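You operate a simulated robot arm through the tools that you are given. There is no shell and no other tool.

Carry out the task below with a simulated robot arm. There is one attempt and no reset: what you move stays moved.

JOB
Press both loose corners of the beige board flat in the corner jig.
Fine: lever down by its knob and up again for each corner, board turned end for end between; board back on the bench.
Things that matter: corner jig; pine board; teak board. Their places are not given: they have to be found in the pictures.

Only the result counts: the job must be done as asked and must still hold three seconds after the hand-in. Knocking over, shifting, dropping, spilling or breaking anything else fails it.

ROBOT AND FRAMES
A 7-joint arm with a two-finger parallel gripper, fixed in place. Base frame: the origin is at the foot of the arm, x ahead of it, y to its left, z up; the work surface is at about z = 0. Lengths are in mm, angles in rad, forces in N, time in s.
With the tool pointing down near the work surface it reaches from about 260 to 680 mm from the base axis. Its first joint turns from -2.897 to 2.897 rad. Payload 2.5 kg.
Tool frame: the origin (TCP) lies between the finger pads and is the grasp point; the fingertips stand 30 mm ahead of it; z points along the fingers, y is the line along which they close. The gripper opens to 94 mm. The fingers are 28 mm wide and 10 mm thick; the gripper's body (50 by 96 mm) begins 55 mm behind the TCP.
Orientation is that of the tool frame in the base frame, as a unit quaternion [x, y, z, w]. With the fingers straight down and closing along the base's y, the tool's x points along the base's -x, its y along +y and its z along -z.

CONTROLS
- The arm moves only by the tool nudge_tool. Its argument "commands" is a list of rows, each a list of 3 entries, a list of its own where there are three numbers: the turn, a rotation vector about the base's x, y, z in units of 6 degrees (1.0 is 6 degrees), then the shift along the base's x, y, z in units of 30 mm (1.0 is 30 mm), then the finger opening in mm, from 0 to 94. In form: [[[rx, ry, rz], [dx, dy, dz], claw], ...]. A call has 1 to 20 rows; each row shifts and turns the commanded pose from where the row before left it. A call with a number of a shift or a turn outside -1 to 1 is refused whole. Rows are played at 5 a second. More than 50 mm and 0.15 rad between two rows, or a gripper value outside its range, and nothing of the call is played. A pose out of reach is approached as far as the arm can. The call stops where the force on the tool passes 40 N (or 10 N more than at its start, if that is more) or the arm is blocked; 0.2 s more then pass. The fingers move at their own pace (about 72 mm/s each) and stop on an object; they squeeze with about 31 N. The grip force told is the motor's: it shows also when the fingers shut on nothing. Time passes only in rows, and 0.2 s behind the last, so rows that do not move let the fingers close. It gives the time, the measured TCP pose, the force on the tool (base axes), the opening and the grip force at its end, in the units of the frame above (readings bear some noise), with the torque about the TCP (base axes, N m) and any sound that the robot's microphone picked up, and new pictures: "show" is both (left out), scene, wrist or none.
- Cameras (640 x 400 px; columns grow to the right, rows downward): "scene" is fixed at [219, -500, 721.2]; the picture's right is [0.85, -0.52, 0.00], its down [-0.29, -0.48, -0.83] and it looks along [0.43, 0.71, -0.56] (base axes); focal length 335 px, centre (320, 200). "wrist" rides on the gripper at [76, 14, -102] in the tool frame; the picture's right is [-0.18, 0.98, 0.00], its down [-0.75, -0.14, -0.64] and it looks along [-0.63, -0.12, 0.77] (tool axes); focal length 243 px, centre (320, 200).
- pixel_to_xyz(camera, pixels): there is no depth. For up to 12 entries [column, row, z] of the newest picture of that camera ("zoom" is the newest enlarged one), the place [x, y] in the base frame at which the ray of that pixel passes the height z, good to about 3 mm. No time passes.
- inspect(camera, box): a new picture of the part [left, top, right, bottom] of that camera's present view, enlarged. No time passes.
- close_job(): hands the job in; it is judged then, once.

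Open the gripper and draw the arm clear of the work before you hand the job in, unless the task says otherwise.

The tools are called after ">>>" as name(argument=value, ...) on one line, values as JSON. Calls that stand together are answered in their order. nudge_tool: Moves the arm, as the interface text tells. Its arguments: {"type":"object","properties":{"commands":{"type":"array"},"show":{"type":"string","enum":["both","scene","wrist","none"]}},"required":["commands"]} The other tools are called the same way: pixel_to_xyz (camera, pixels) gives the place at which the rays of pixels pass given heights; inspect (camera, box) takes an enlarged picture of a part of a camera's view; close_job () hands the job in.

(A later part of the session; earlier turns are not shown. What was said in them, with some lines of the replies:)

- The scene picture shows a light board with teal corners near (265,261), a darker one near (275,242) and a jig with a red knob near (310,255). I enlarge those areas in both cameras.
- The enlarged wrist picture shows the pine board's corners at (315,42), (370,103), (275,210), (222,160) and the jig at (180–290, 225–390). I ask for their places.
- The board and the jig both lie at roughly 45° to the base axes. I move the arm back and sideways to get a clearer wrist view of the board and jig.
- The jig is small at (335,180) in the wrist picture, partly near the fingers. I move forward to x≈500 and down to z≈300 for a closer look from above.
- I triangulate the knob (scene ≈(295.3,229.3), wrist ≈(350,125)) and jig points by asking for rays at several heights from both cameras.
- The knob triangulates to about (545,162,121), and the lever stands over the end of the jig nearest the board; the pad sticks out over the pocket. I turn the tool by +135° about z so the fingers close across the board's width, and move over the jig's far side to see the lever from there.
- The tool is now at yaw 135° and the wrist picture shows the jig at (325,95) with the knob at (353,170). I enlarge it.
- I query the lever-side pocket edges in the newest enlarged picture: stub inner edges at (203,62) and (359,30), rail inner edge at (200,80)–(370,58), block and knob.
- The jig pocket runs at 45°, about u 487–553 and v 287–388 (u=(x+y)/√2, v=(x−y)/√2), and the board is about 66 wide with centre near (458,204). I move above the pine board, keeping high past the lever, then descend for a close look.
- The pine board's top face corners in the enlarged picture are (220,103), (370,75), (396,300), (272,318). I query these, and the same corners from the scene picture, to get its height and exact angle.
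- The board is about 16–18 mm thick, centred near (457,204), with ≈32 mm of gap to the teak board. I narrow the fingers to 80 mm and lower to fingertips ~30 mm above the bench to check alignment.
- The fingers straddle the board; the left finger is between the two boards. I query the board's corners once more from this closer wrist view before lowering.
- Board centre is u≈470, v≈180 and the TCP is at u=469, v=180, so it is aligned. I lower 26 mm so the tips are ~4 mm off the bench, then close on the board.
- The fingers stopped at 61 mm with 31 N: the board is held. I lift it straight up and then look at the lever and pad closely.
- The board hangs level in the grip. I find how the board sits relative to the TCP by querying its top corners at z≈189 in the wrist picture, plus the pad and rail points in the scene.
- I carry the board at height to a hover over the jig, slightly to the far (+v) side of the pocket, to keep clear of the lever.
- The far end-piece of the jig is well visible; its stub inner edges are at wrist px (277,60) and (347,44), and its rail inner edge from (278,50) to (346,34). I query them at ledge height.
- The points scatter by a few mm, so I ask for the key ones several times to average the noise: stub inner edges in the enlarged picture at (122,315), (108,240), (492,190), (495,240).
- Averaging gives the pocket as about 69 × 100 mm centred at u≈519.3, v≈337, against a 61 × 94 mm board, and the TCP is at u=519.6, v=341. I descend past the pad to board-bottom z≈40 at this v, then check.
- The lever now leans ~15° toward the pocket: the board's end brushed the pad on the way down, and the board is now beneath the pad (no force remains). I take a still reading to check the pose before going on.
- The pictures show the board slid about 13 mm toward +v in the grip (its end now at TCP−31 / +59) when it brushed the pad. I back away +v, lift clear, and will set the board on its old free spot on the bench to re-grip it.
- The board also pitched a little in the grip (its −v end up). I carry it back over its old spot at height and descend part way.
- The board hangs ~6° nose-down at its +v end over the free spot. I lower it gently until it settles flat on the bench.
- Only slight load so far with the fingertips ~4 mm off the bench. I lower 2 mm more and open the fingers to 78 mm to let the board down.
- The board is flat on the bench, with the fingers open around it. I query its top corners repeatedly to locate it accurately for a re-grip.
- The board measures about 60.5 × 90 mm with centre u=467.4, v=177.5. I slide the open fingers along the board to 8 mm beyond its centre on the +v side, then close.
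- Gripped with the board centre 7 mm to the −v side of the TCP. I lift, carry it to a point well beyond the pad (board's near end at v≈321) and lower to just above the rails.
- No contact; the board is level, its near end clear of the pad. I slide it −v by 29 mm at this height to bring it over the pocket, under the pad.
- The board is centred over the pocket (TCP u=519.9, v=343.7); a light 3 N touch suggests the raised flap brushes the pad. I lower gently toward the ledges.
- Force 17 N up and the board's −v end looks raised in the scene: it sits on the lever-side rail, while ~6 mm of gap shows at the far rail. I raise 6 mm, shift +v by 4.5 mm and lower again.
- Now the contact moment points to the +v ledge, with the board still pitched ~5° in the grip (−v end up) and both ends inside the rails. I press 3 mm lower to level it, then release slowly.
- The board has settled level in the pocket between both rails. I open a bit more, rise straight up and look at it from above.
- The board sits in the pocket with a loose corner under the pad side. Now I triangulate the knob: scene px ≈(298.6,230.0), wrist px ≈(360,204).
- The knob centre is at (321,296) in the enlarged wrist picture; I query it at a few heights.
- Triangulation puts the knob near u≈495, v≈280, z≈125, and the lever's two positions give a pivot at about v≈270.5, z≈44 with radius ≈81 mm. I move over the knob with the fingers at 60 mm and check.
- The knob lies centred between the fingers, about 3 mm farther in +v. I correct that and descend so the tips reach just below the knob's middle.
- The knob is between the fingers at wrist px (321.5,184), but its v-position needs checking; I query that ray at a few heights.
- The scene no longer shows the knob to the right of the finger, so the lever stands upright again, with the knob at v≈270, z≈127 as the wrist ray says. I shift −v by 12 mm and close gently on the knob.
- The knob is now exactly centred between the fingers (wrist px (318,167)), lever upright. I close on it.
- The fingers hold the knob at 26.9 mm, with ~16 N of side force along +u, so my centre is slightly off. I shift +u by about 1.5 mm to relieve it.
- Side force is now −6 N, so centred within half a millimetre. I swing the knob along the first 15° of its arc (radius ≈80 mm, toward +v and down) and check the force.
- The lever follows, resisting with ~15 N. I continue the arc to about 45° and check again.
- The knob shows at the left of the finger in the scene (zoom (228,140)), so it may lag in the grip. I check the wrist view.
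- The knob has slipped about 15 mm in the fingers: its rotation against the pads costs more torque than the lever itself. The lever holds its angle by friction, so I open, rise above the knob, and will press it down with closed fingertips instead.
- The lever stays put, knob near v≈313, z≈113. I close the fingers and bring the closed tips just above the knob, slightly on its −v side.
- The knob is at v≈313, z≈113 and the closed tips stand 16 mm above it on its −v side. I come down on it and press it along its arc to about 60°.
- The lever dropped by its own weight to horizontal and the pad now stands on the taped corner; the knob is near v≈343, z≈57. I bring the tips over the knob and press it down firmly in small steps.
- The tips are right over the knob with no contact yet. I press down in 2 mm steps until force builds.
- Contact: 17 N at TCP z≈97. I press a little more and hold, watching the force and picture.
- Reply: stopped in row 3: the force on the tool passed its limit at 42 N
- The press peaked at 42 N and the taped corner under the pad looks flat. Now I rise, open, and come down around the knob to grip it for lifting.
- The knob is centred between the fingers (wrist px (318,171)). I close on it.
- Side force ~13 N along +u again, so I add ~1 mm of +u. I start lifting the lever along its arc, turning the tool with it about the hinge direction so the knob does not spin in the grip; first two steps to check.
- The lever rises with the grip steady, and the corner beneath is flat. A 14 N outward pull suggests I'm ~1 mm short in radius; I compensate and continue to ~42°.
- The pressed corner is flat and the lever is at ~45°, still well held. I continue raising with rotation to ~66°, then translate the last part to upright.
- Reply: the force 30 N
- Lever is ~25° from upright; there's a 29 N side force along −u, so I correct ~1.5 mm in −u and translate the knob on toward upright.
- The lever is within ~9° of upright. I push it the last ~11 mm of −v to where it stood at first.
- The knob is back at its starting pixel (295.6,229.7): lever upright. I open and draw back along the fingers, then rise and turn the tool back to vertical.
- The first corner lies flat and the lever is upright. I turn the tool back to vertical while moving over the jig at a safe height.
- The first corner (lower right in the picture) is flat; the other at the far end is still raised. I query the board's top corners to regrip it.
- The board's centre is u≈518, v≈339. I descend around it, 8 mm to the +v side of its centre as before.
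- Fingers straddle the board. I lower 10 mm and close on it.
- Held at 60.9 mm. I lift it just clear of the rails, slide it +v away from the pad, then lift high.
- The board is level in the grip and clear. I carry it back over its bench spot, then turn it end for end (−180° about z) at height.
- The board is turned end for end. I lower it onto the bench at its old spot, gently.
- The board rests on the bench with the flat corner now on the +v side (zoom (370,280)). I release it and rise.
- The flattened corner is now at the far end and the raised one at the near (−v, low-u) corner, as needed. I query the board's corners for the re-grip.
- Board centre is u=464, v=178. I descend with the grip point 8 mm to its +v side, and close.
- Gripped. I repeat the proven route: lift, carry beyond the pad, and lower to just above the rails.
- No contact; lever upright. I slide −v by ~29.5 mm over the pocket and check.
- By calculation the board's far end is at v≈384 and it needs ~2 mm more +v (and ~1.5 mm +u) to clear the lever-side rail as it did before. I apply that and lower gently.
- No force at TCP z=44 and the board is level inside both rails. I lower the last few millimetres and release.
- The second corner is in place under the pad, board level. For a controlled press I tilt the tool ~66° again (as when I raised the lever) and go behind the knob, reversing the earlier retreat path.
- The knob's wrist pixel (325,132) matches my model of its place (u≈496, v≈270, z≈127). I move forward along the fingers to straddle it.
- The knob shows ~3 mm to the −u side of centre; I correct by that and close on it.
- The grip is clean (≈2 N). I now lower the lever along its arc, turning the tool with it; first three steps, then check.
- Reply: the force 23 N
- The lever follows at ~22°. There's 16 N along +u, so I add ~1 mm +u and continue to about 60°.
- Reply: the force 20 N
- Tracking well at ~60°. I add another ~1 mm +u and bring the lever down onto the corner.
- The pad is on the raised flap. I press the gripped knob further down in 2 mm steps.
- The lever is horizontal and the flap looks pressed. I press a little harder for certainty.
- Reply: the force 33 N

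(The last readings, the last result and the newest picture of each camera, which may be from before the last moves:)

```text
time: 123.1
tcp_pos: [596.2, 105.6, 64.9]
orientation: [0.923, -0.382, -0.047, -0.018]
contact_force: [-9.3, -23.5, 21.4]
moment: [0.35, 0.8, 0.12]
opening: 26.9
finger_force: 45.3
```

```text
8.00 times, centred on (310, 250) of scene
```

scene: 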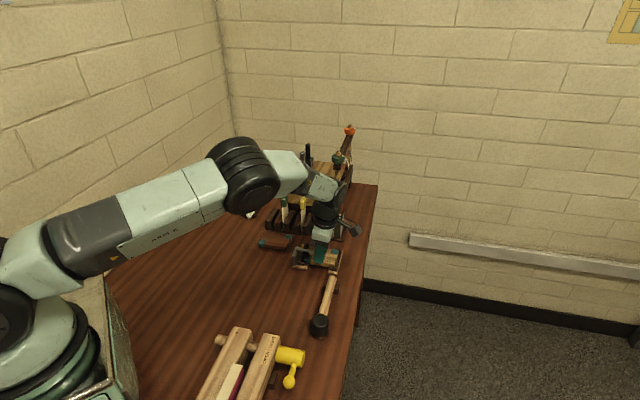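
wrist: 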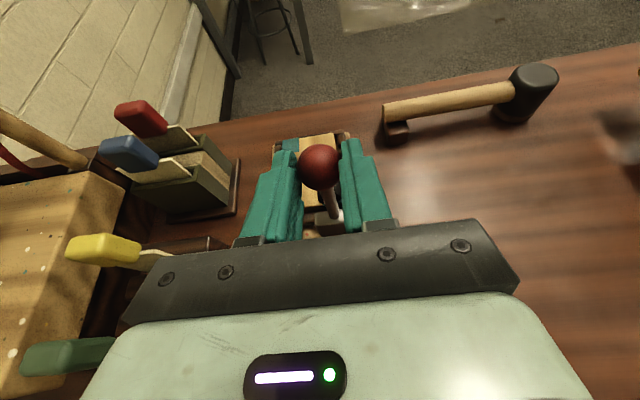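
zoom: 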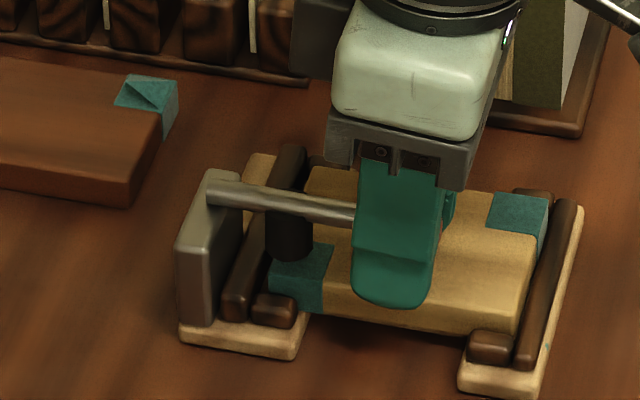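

Pressed at ~21 N with the lever just past horizontal, same as the first time, and the corner is flat. I now raise the lever along the arc, turning the tool with it (with −1.5 mm u correction); first four steps.

>>> nudge_tool(commands=[[[-0.707, -0.707, 0], [-0.082, 0.012, 0.4], 15], [[-0.707, -0.707, 0], [-0.077, 0.077, 0.308], 15], [[-0.707, -0.707, 0], [-0.105, 0.105, 0.292], 15], [[-0.707, -0.707, 0], [-0.131, 0.131, 0.271], 15], [[0, 0, 0], [0, 0, 0], 15]], show="scene")

>>> inspect(camera="scene", box=[270, 210, 350, 275])

```text
time: 124.3
tcp_pos: [582.7, 118.1, 102.2]
orientation: [0.913, -0.377, 0.145, 0.06]
contact_force: [0.9, -4.5, -6.2]
moment: [-0.41, -0.37, 0.04]
opening: 26.9
finger_force: 44.6
```

scene: 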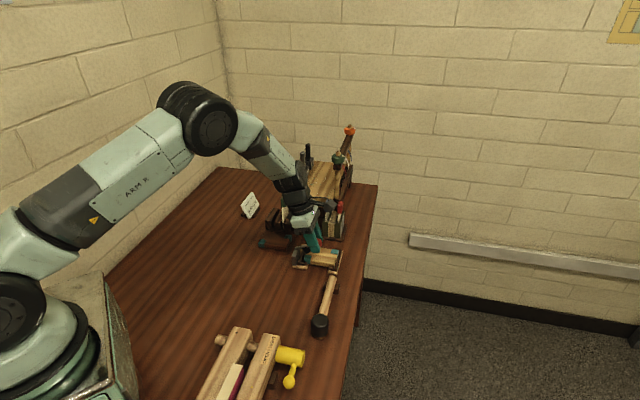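

```text
6.15 times, centred on (310, 242) of scene
```

zoom: 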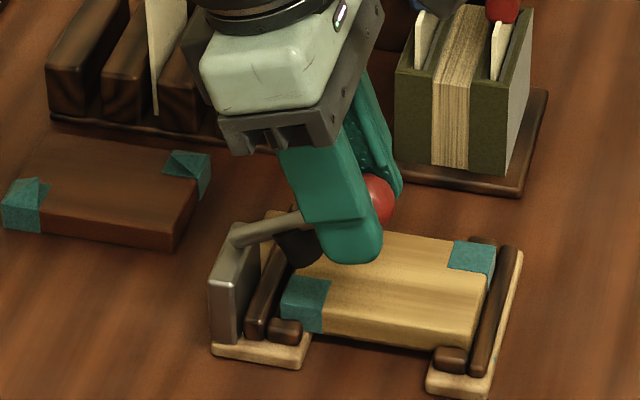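

The second corner (zoom (305,300)) is now flat too, forces are small, and the lever is ~30° up. I continue raising it to near upright.

>>> nudge_tool(commands=[[[-0.707, -0.707, 0], [-0.155, 0.155, 0.246], 15], [[-0.707, -0.707, 0], [-0.177, 0.177, 0.216], 15], [[-0.707, -0.707, 0], [-0.196, 0.196, 0.183], 15], [[-0.707, -0.707, 0], [-0.212, 0.212, 0.146], 15], [[0, 0, 0], [0, 0, 0], 15]], show="scene")

>>> inspect(camera="scene", box=[270, 210, 350, 275])

```text
time: 125.5
tcp_pos: [560.6, 140.3, 126.4]
orientation: [0.862, -0.357, 0.333, 0.137]
contact_force: [13.8, 3.2, -11.4]
moment: [-0.51, -0.68, 0.23]
opening: 26.8
finger_force: 44.3
```

scene: 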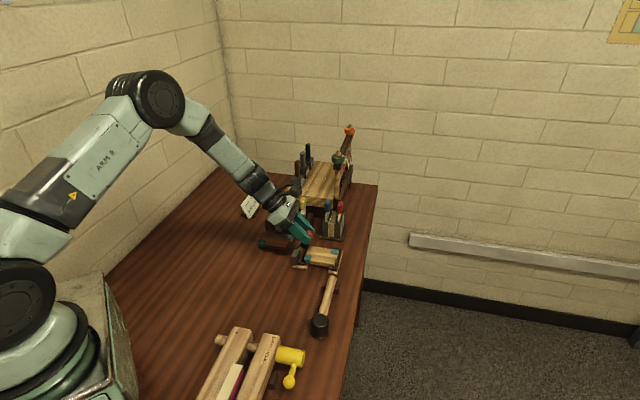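

```text
6.15 times, centred on (310, 242) of scene
```

zoom: 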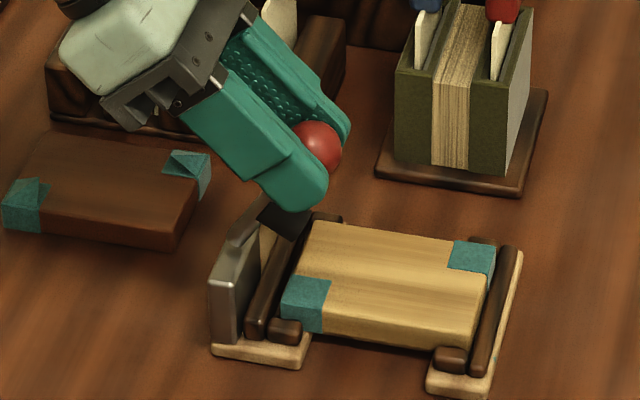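

Both corners look flat; lever ~60° up. I continue to upright with a small +u correction.

>>> nudge_tool(commands=[[[-0.707, -0.707, 0], [-0.205, 0.243, 0.107], 15], [[-0.707, -0.707, 0], [-0.233, 0.233, 0.065], 15], [[-0.707, -0.707, 0], [-0.237, 0.237, 0.022], 15], [[-0.707, -0.707, 0], [-0.238, 0.238, -0.01], 15], [[0, 0, 0], [0, 0, 0], 15]], show="scene")

>>> inspect(camera="scene", box=[260, 205, 340, 270])

```text
time: 126.7
tcp_pos: [535.3, 166.6, 132.8]
orientation: [0.774, -0.321, 0.505, 0.209]
contact_force: [12.7, -5.9, -4.3]
moment: [-0.68, -0.67, 0.1]
opening: 27.0
finger_force: 45.3
```

scene: 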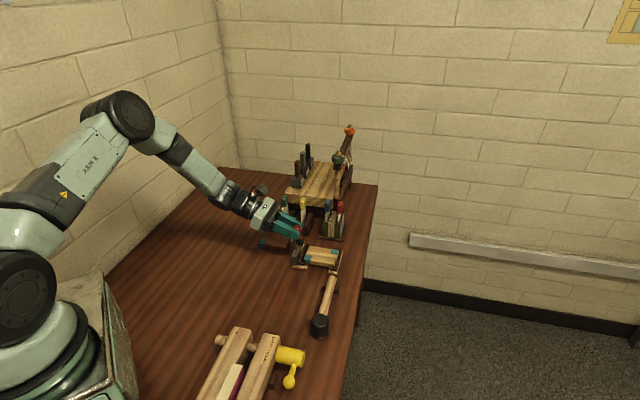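

```text
6.15 times, centred on (300, 238) of scene
```

zoom: 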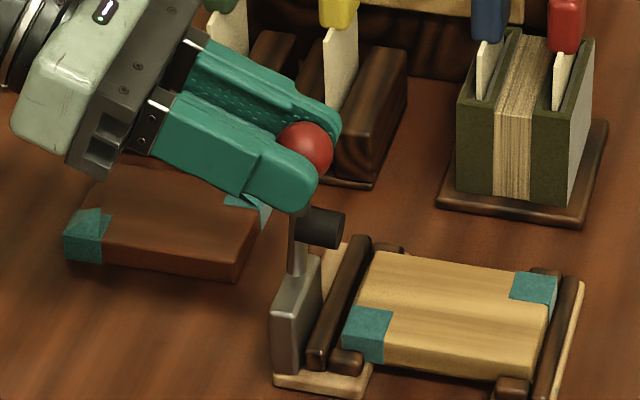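

The knob is ~6 mm short of its upright spot (px 297.6 vs 295.4). I push it the rest of the way.

>>> nudge_tool(commands=[[[0, 0, 0], [-0.1, 0.1, 0], 15], [[0, 0, 0], [-0.1, 0.1, 0], 15], [[0, 0, 0], [0, 0, 0], 15]], show="scene")

>>> inspect(camera="scene", box=[260, 205, 340, 270])

```text
time: 127.5
tcp_pos: [530.7, 172.2, 132.5]
orientation: [0.773, -0.321, 0.505, 0.209]
contact_force: [9.5, -12.7, 5.1]
moment: [-0.94, -0.92, -0.06]
opening: 27.0
finger_force: 45.4
```

scene: 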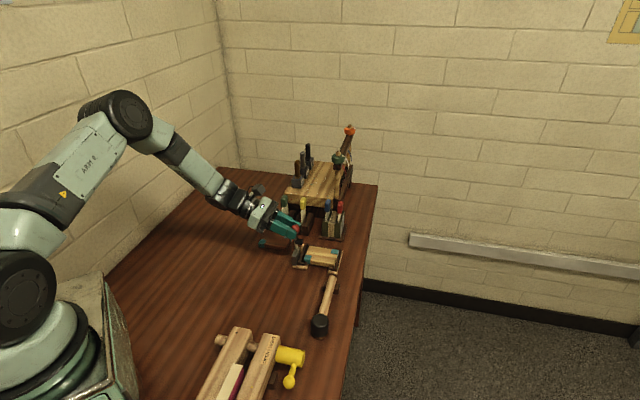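

```text
6.15 times, centred on (300, 238) of scene
```

zoom: 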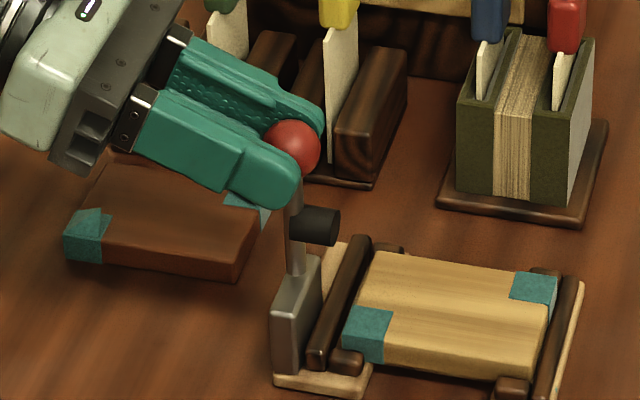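

The lever is upright at its starting pixel. I open and draw back along the fingers, then rise.

>>> nudge_tool(commands=[[[0, 0, 0], [0, 0, 0], 30], [[0, 0, 0], [0, 0, 0], 45], [[0, 0, 0], [0, 0, 0], 60], [[0, 0, 0], [-0.3, 0.3, 0.2], 60], [[0, 0, 0], [-0.4, 0.4, 0.25], 60], [[0, 0, 0], [-0.3, 0.3, 0.5], 60], [[0, 0, 0], [0, 0, 0.8], 60], [[0, 0, 0], [0, 0, 0.8], 60], [[0, 0, 0], [0, 0, 0.5], 60], [[0, 0, 0], [0, 0, 0], 60]], show="both")

>>> inspect(camera="scene", box=[260, 205, 340, 270])

```text
time: 129.7
tcp_pos: [498.4, 205.7, 222.5]
orientation: [0.774, -0.321, 0.504, 0.209]
contact_force: [0.0, 0.0, 0.3]
moment: [0.03, 0.01, -0.02]
opening: 60.0
finger_force: 0.0
```

scene: 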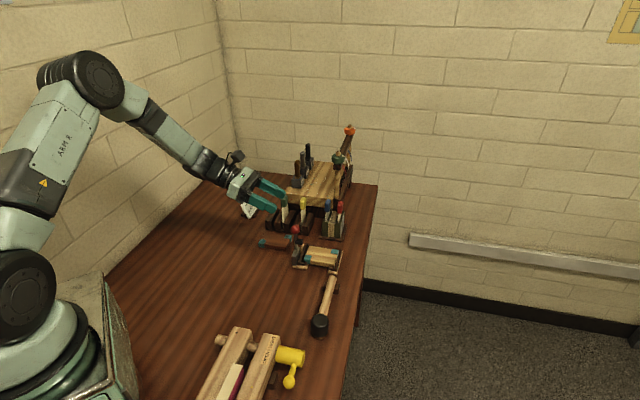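
wrist: 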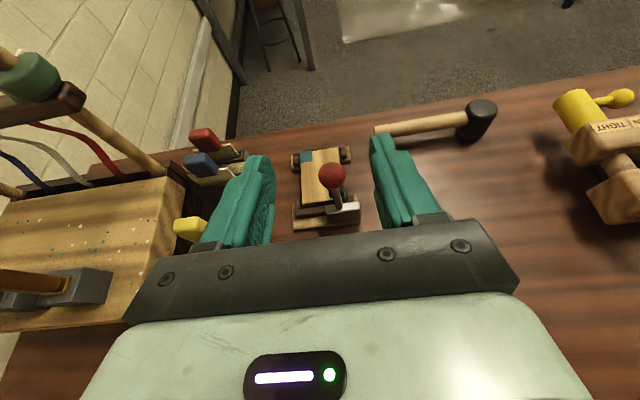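

```text
6.15 times, centred on (300, 238) of scene
```

zoom: 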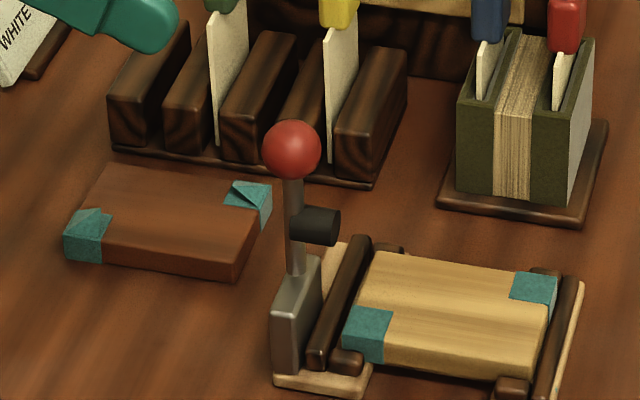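

Both corners are flat and the lever is upright (knob at (292,149), as at first). I turn the tool back to vertical over the jig to take the board out.

>>> nudge_tool(commands=[[[0.707, 0.707, 0], [0.347, -0.262, 0], 80], [[0.707, 0.707, 0], [0.347, -0.262, 0], 80], [[0.707, 0.707, 0], [0.347, -0.262, 0], 80], [[0.707, 0.707, 0], [0.347, -0.262, 0], 80], [[0.707, 0.707, 0], [0.347, -0.262, 0], 80], [[0.707, 0.707, 0], [0.347, -0.262, 0], 80], [[0.707, 0.707, 0], [0.347, -0.262, 0], 80], [[0.707, 0.707, 0], [0.347, -0.262, 0], 80], [[0.707, 0.707, 0], [0.347, -0.262, 0], 80], [[0.707, 0.707, 0], [0.347, -0.262, 0], 80], [[0.707, 0.707, 0], [0.347, -0.262, 0], 80], [[0, 0, 0], [0, 0, -0.6], 80], [[0, 0, 0], [0, 0, -0.4], 80], [[0, 0, 0], [0, 0, 0], 80]], show="both")

>>> inspect(camera="wrist", box=[230, 0, 430, 160])

```text
time: 132.7
tcp_pos: [614.4, 116.4, 196.0]
orientation: [0.924, -0.383, 0.001, -0.001]
contact_force: [0.2, -0.6, -0.8]
moment: [-0.01, 0.01, 0.04]
opening: 80.1
finger_force: 0.0
```

scene: 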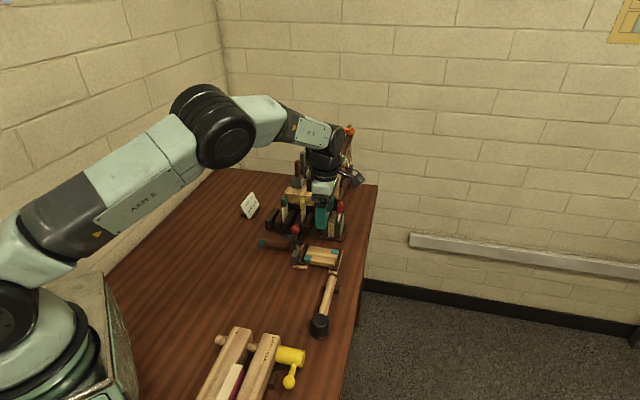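
wrist: 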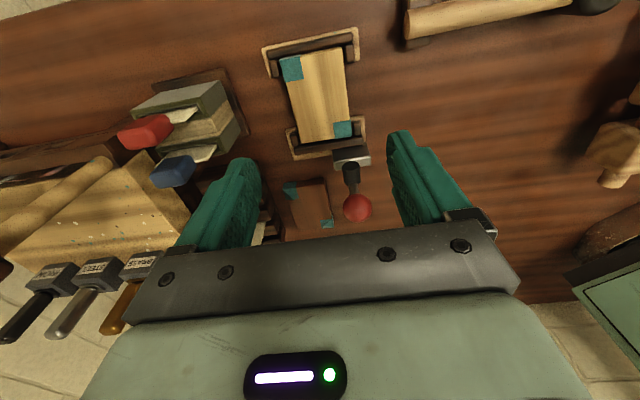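

```text
2.50 times, centred on (330, 80) of wrist
```

zoom: 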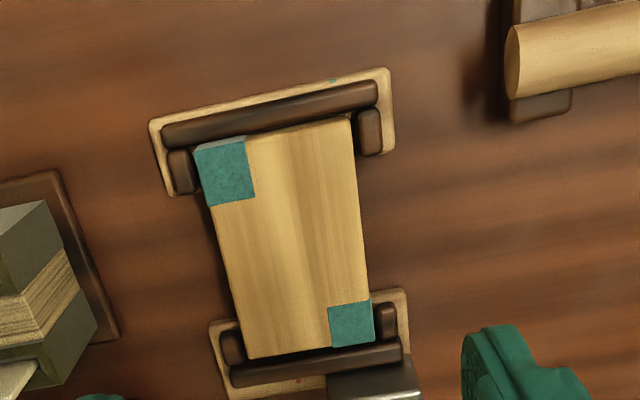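

Both taped corners are flat squares. I descend around the board (shifting to u≈518.5, v≈347).

>>> nudge_tool(commands=[[[0, 0, 0], [-0.078, 0.158, -0.8], 78], [[0, 0, 0], [0, 0, -0.9], 78], [[0, 0, 0], [0, 0, -0.9], 78], [[0, 0, 0], [0, 0, -0.9], 78], [[0, 0, 0], [0, 0, -0.9], 78], [[0, 0, 0], [0, 0, -0.4], 78], [[0, 0, 0], [0, 0, 0], 78]], show="both")

>>> inspect(camera="wrist", box=[180, 20, 460, 240])

```text
time: 134.3
tcp_pos: [612.2, 120.4, 50.4]
orientation: [0.924, -0.383, 0.001, 0.0]
contact_force: [0.1, -0.4, -0.8]
moment: [0.01, -0.01, 0.01]
opening: 78.2
finger_force: 0.1
```

scene: 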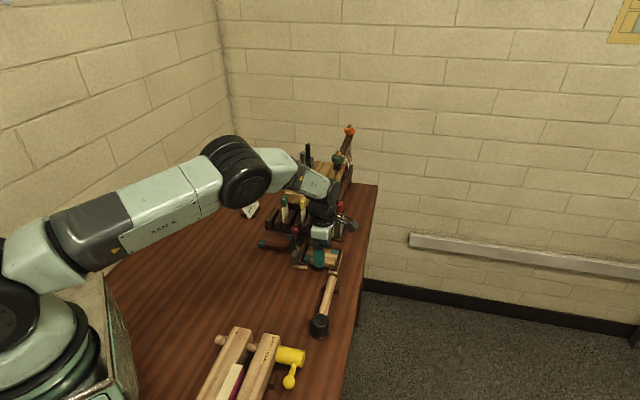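
wrist: 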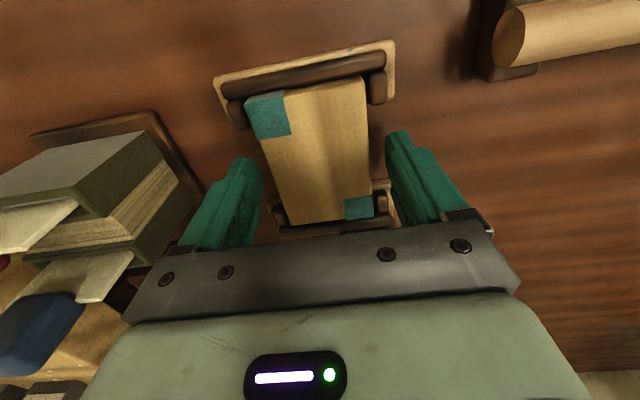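

```text
1.82 times, centred on (320, 130) of wrist
```

zoom: 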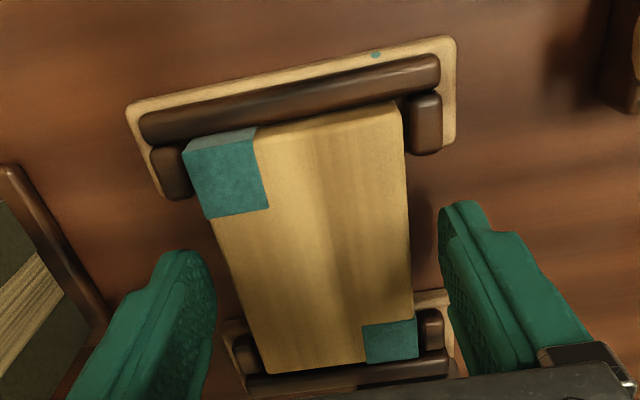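

The fingers straddle the board as before. I lower ~9 mm, grip it, lift it clear of the rails, slide +v past the pad and lift high.

>>> nudge_tool(commands=[[[0, 0, 0], [0, 0, -0.2], 78], [[0, 0, 0], [0, 0, -0.1], 78], [[0, 0, 0], [0, 0, 0], 66], [[0, 0, 0], [0, 0, 0], 50], [[0, 0, 0], [0, 0, 0], 50], [[0, 0, 0], [0, 0, 0], 50], [[0, 0, 0], [0, 0, 0], 50]], show="none")

>>> nudge_tool(commands=[[[0, 0, 0], [0, 0, 0.3], 50], [[0, 0, 0], [0, 0, 0.4], 50], [[0, 0, 0], [0, 0, 0.15], 50], [[0, 0, 0], [0.17, -0.17, 0], 50], [[0, 0, 0], [0.17, -0.17, 0], 50], [[0, 0, 0], [0.17, -0.17, 0], 50], [[0, 0, 0], [0.17, -0.17, 0], 50], [[0, 0, 0], [0, 0, 0.6], 50], [[0, 0, 0], [0, 0, 0.8], 50], [[0, 0, 0], [0, 0, 0.9], 50], [[0, 0, 0], [0, 0, 0.9], 50], [[0, 0, 0], [0, 0, 0.9], 50], [[0, 0, 0], [0, 0, 0.5], 50], [[0, 0, 0], [0, 0, 0], 50]], show="both")

>>> inspect(camera="scene", box=[270, 195, 360, 270])

```text
time: 135.9
tcp_pos: [611.5, 120.3, 41.4]
orientation: [0.924, -0.383, 0.0, 0.0]
contact_force: [1.0, -0.1, -0.1]
moment: [-0.02, -0.01, -0.03]
opening: 61.1
finger_force: 31.4
```

```text
time: 138.9
tcp_pos: [632.8, 100.4, 205.2]
orientation: [0.924, -0.382, 0.0, 0.0]
contact_force: [0.7, 0.2, -1.4]
moment: [-0.01, -0.02, 0.0]
opening: 61.1
finger_force: 31.1
```

scene: 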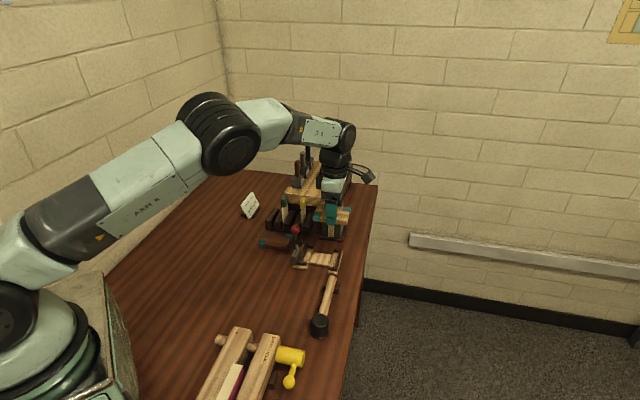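
wrist: 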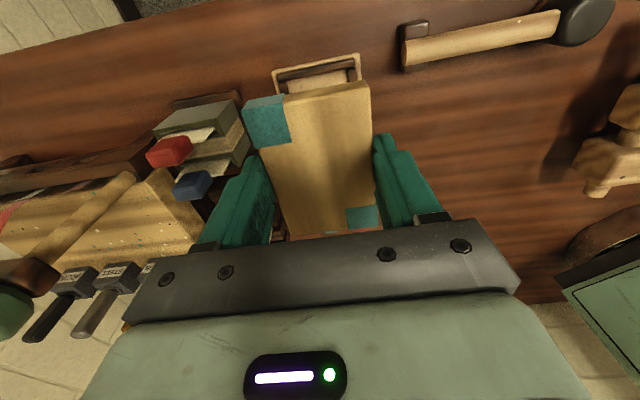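

```text
5.33 times, centred on (315, 232) of scene
```

zoom: 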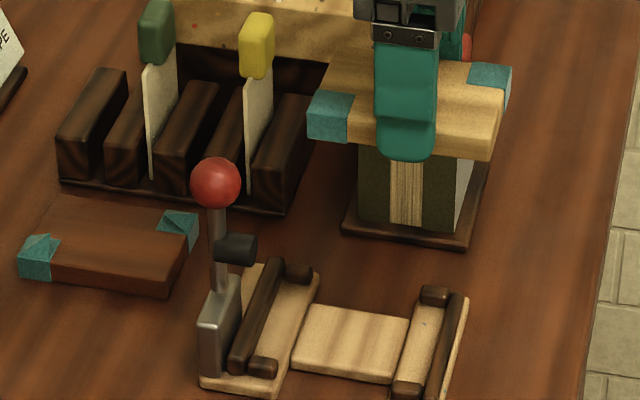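

The board is out with both corners flat and the lever upright. I carry it back to its original bench spot and lower it.

>>> nudge_tool(commands=[[[0, 0, 0], [-0.818, 0.471, 0], 50], [[0, 0, 0], [-0.818, 0.471, 0], 50], [[0, 0, 0], [-0.818, 0.471, 0], 50], [[0, 0, 0], [-0.818, 0.471, 0], 50], [[0, 0, 0], [-0.818, 0.471, 0], 50], [[0, 0, 0], [-0.818, 0.471, 0], 50], [[0, 0, 0], [-0.818, 0.471, 0], 50], [[0, 0, 0], [0, 0, -0.8], 50], [[0, 0, 0], [0, 0, -0.9], 50], [[0, 0, 0], [0, 0, -0.9], 50], [[0, 0, 0], [0, 0, -0.9], 50], [[0, 0, 0], [0, 0, -0.9], 50], [[0, 0, 0], [0, 0, -0.7], 50], [[0, 0, 0], [0, 0, -0.35], 50], [[0, 0, 0], [0, 0, -0.15], 50], [[0, 0, 0], [0, 0, -0.06], 50], [[0, 0, 0], [0, 0, 0], 50]], show="both")

>>> inspect(camera="scene", box=[240, 215, 320, 275])

```text
time: 142.5
tcp_pos: [459.4, 200.1, 33.8]
orientation: [0.924, -0.383, 0.001, 0.0]
contact_force: [-0.2, -0.1, -0.5]
moment: [0.01, -0.04, -0.03]
opening: 61.1
finger_force: 31.2
```

scene: 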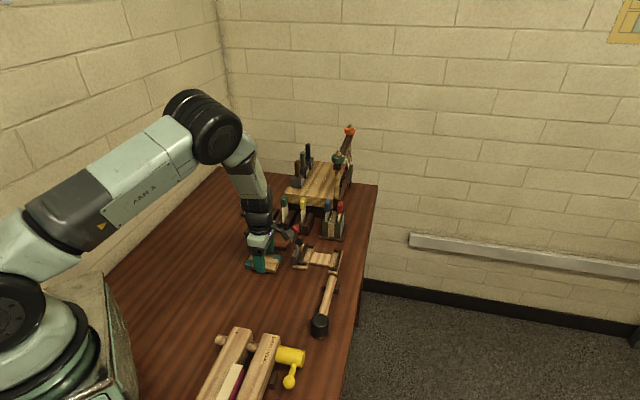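
wrist: 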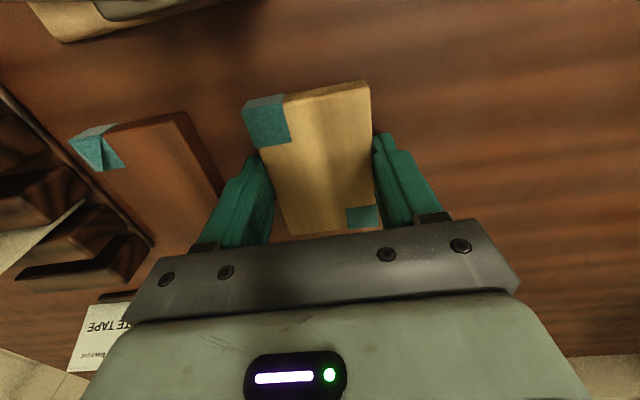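

```text
6.67 times, centred on (280, 245) of scene
```

zoom: 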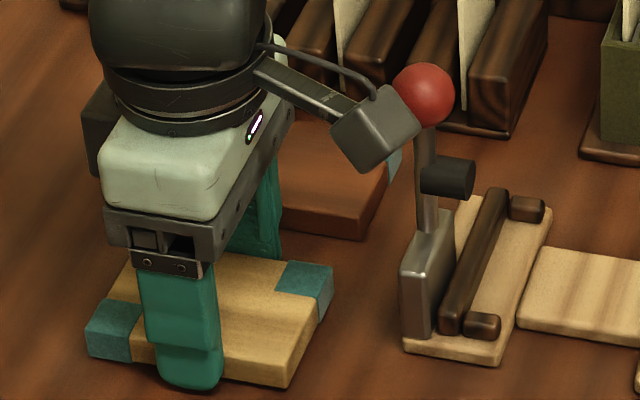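

The board is at bench height. I ease down ~1 mm and release, then rise.

>>> nudge_tool(commands=[[[0, 0, 0], [0, 0, -0.03], 50], [[0, 0, 0], [0, 0, 0], 61], [[0, 0, 0], [0, 0, 0], 63], [[0, 0, 0], [0, 0, 0], 67], [[0, 0, 0], [0, 0, 0], 74], [[0, 0, 0], [0, 0, 0], 78], [[0, 0, 0], [0, 0, 0.3], 78], [[0, 0, 0], [0, 0, 0.8], 78], [[0, 0, 0], [0, 0, 0.9], 78], [[0, 0, 0], [0, 0, 0.9], 78], [[0, 0, 0], [0, 0, 0.9], 78], [[0, 0, 0], [0, 0, 0.9], 78], [[0, 0, 0], [0, 0, 0.9], 78], [[0, 0, 0], [-0.5, 0, 0.5], 78], [[0, 0, 0], [-0.8, 0, 0.5], 78], [[0, 0, 0], [-0.8, 0, 0.5], 78], [[0, 0, 0], [0, 0, 0], 78]], show="both")

>>> inspect(camera="scene", box=[235, 205, 345, 280])

>>> inspect(camera="scene", box=[240, 230, 304, 275])

```text
time: 146.1
tcp_pos: [395.0, 199.5, 246.8]
orientation: [0.924, -0.382, 0.002, 0.001]
contact_force: [-0.5, 0.6, -0.4]
moment: [-0.01, -0.01, -0.01]
opening: 78.0
finger_force: 0.0
```

scene: 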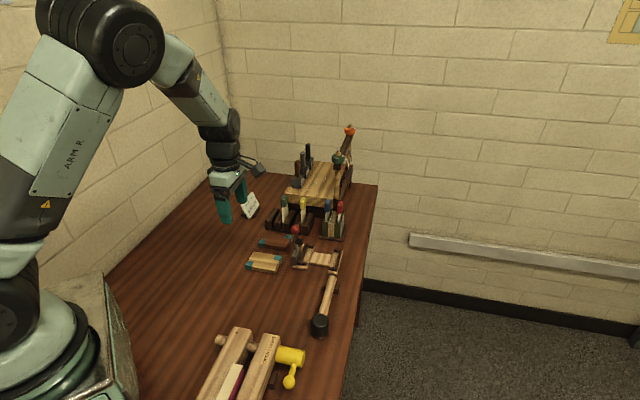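
wrist: 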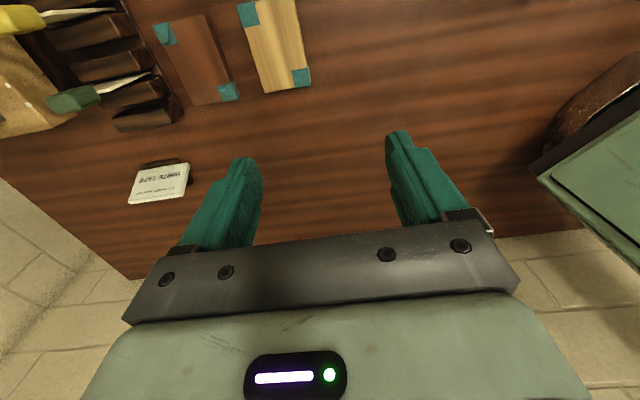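

```text
5.33 times, centred on (290, 242) of scene
```

zoom: 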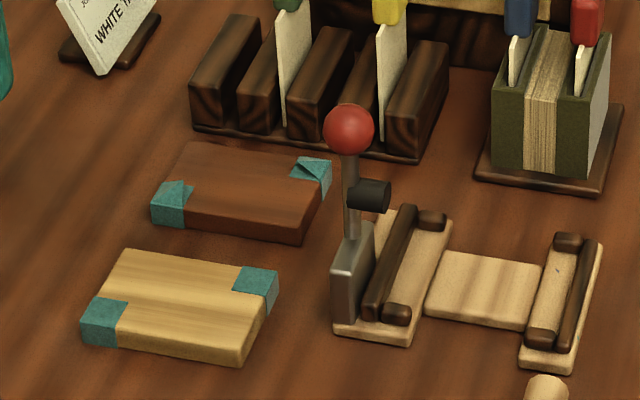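

```text
8.89 times, centred on (272, 252) of scene
```

zoom: 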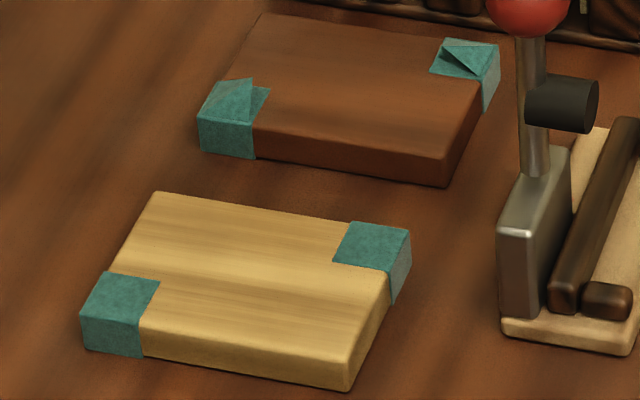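

The pine board lies flat on the bench with both taped corners flat, the teak board and jig are where they were, and the lever is upright (knob px (295.4,229)). The gripper is open and clear, so I hand in the job.

>>> close_job()

```text
The job is handed in.
```

I pressed both loose corners of the beige (pine) board flat in the corner jig and put the board back on the bench. The job is handed in. In the last pictures both taped corners are flat and the teak board and the jig are in their original places. The lever is upright where it started.

- **First insertion:** going in the first time, the board brushed the lever's pad. The lever tilted and the board slipped in the fingers. I set the board back on the bench, gripped it again and brought it in from the far side of the pad.
- **First corner:** the lever dropped the last part of its travel by its own weight. I then pressed it down firmly by the knob (about 42 N at the peak) and raised it again.
- **Second corner:** after turning the board end for end, I lowered the lever under control, pressed to about 21 N and raised it the same way.
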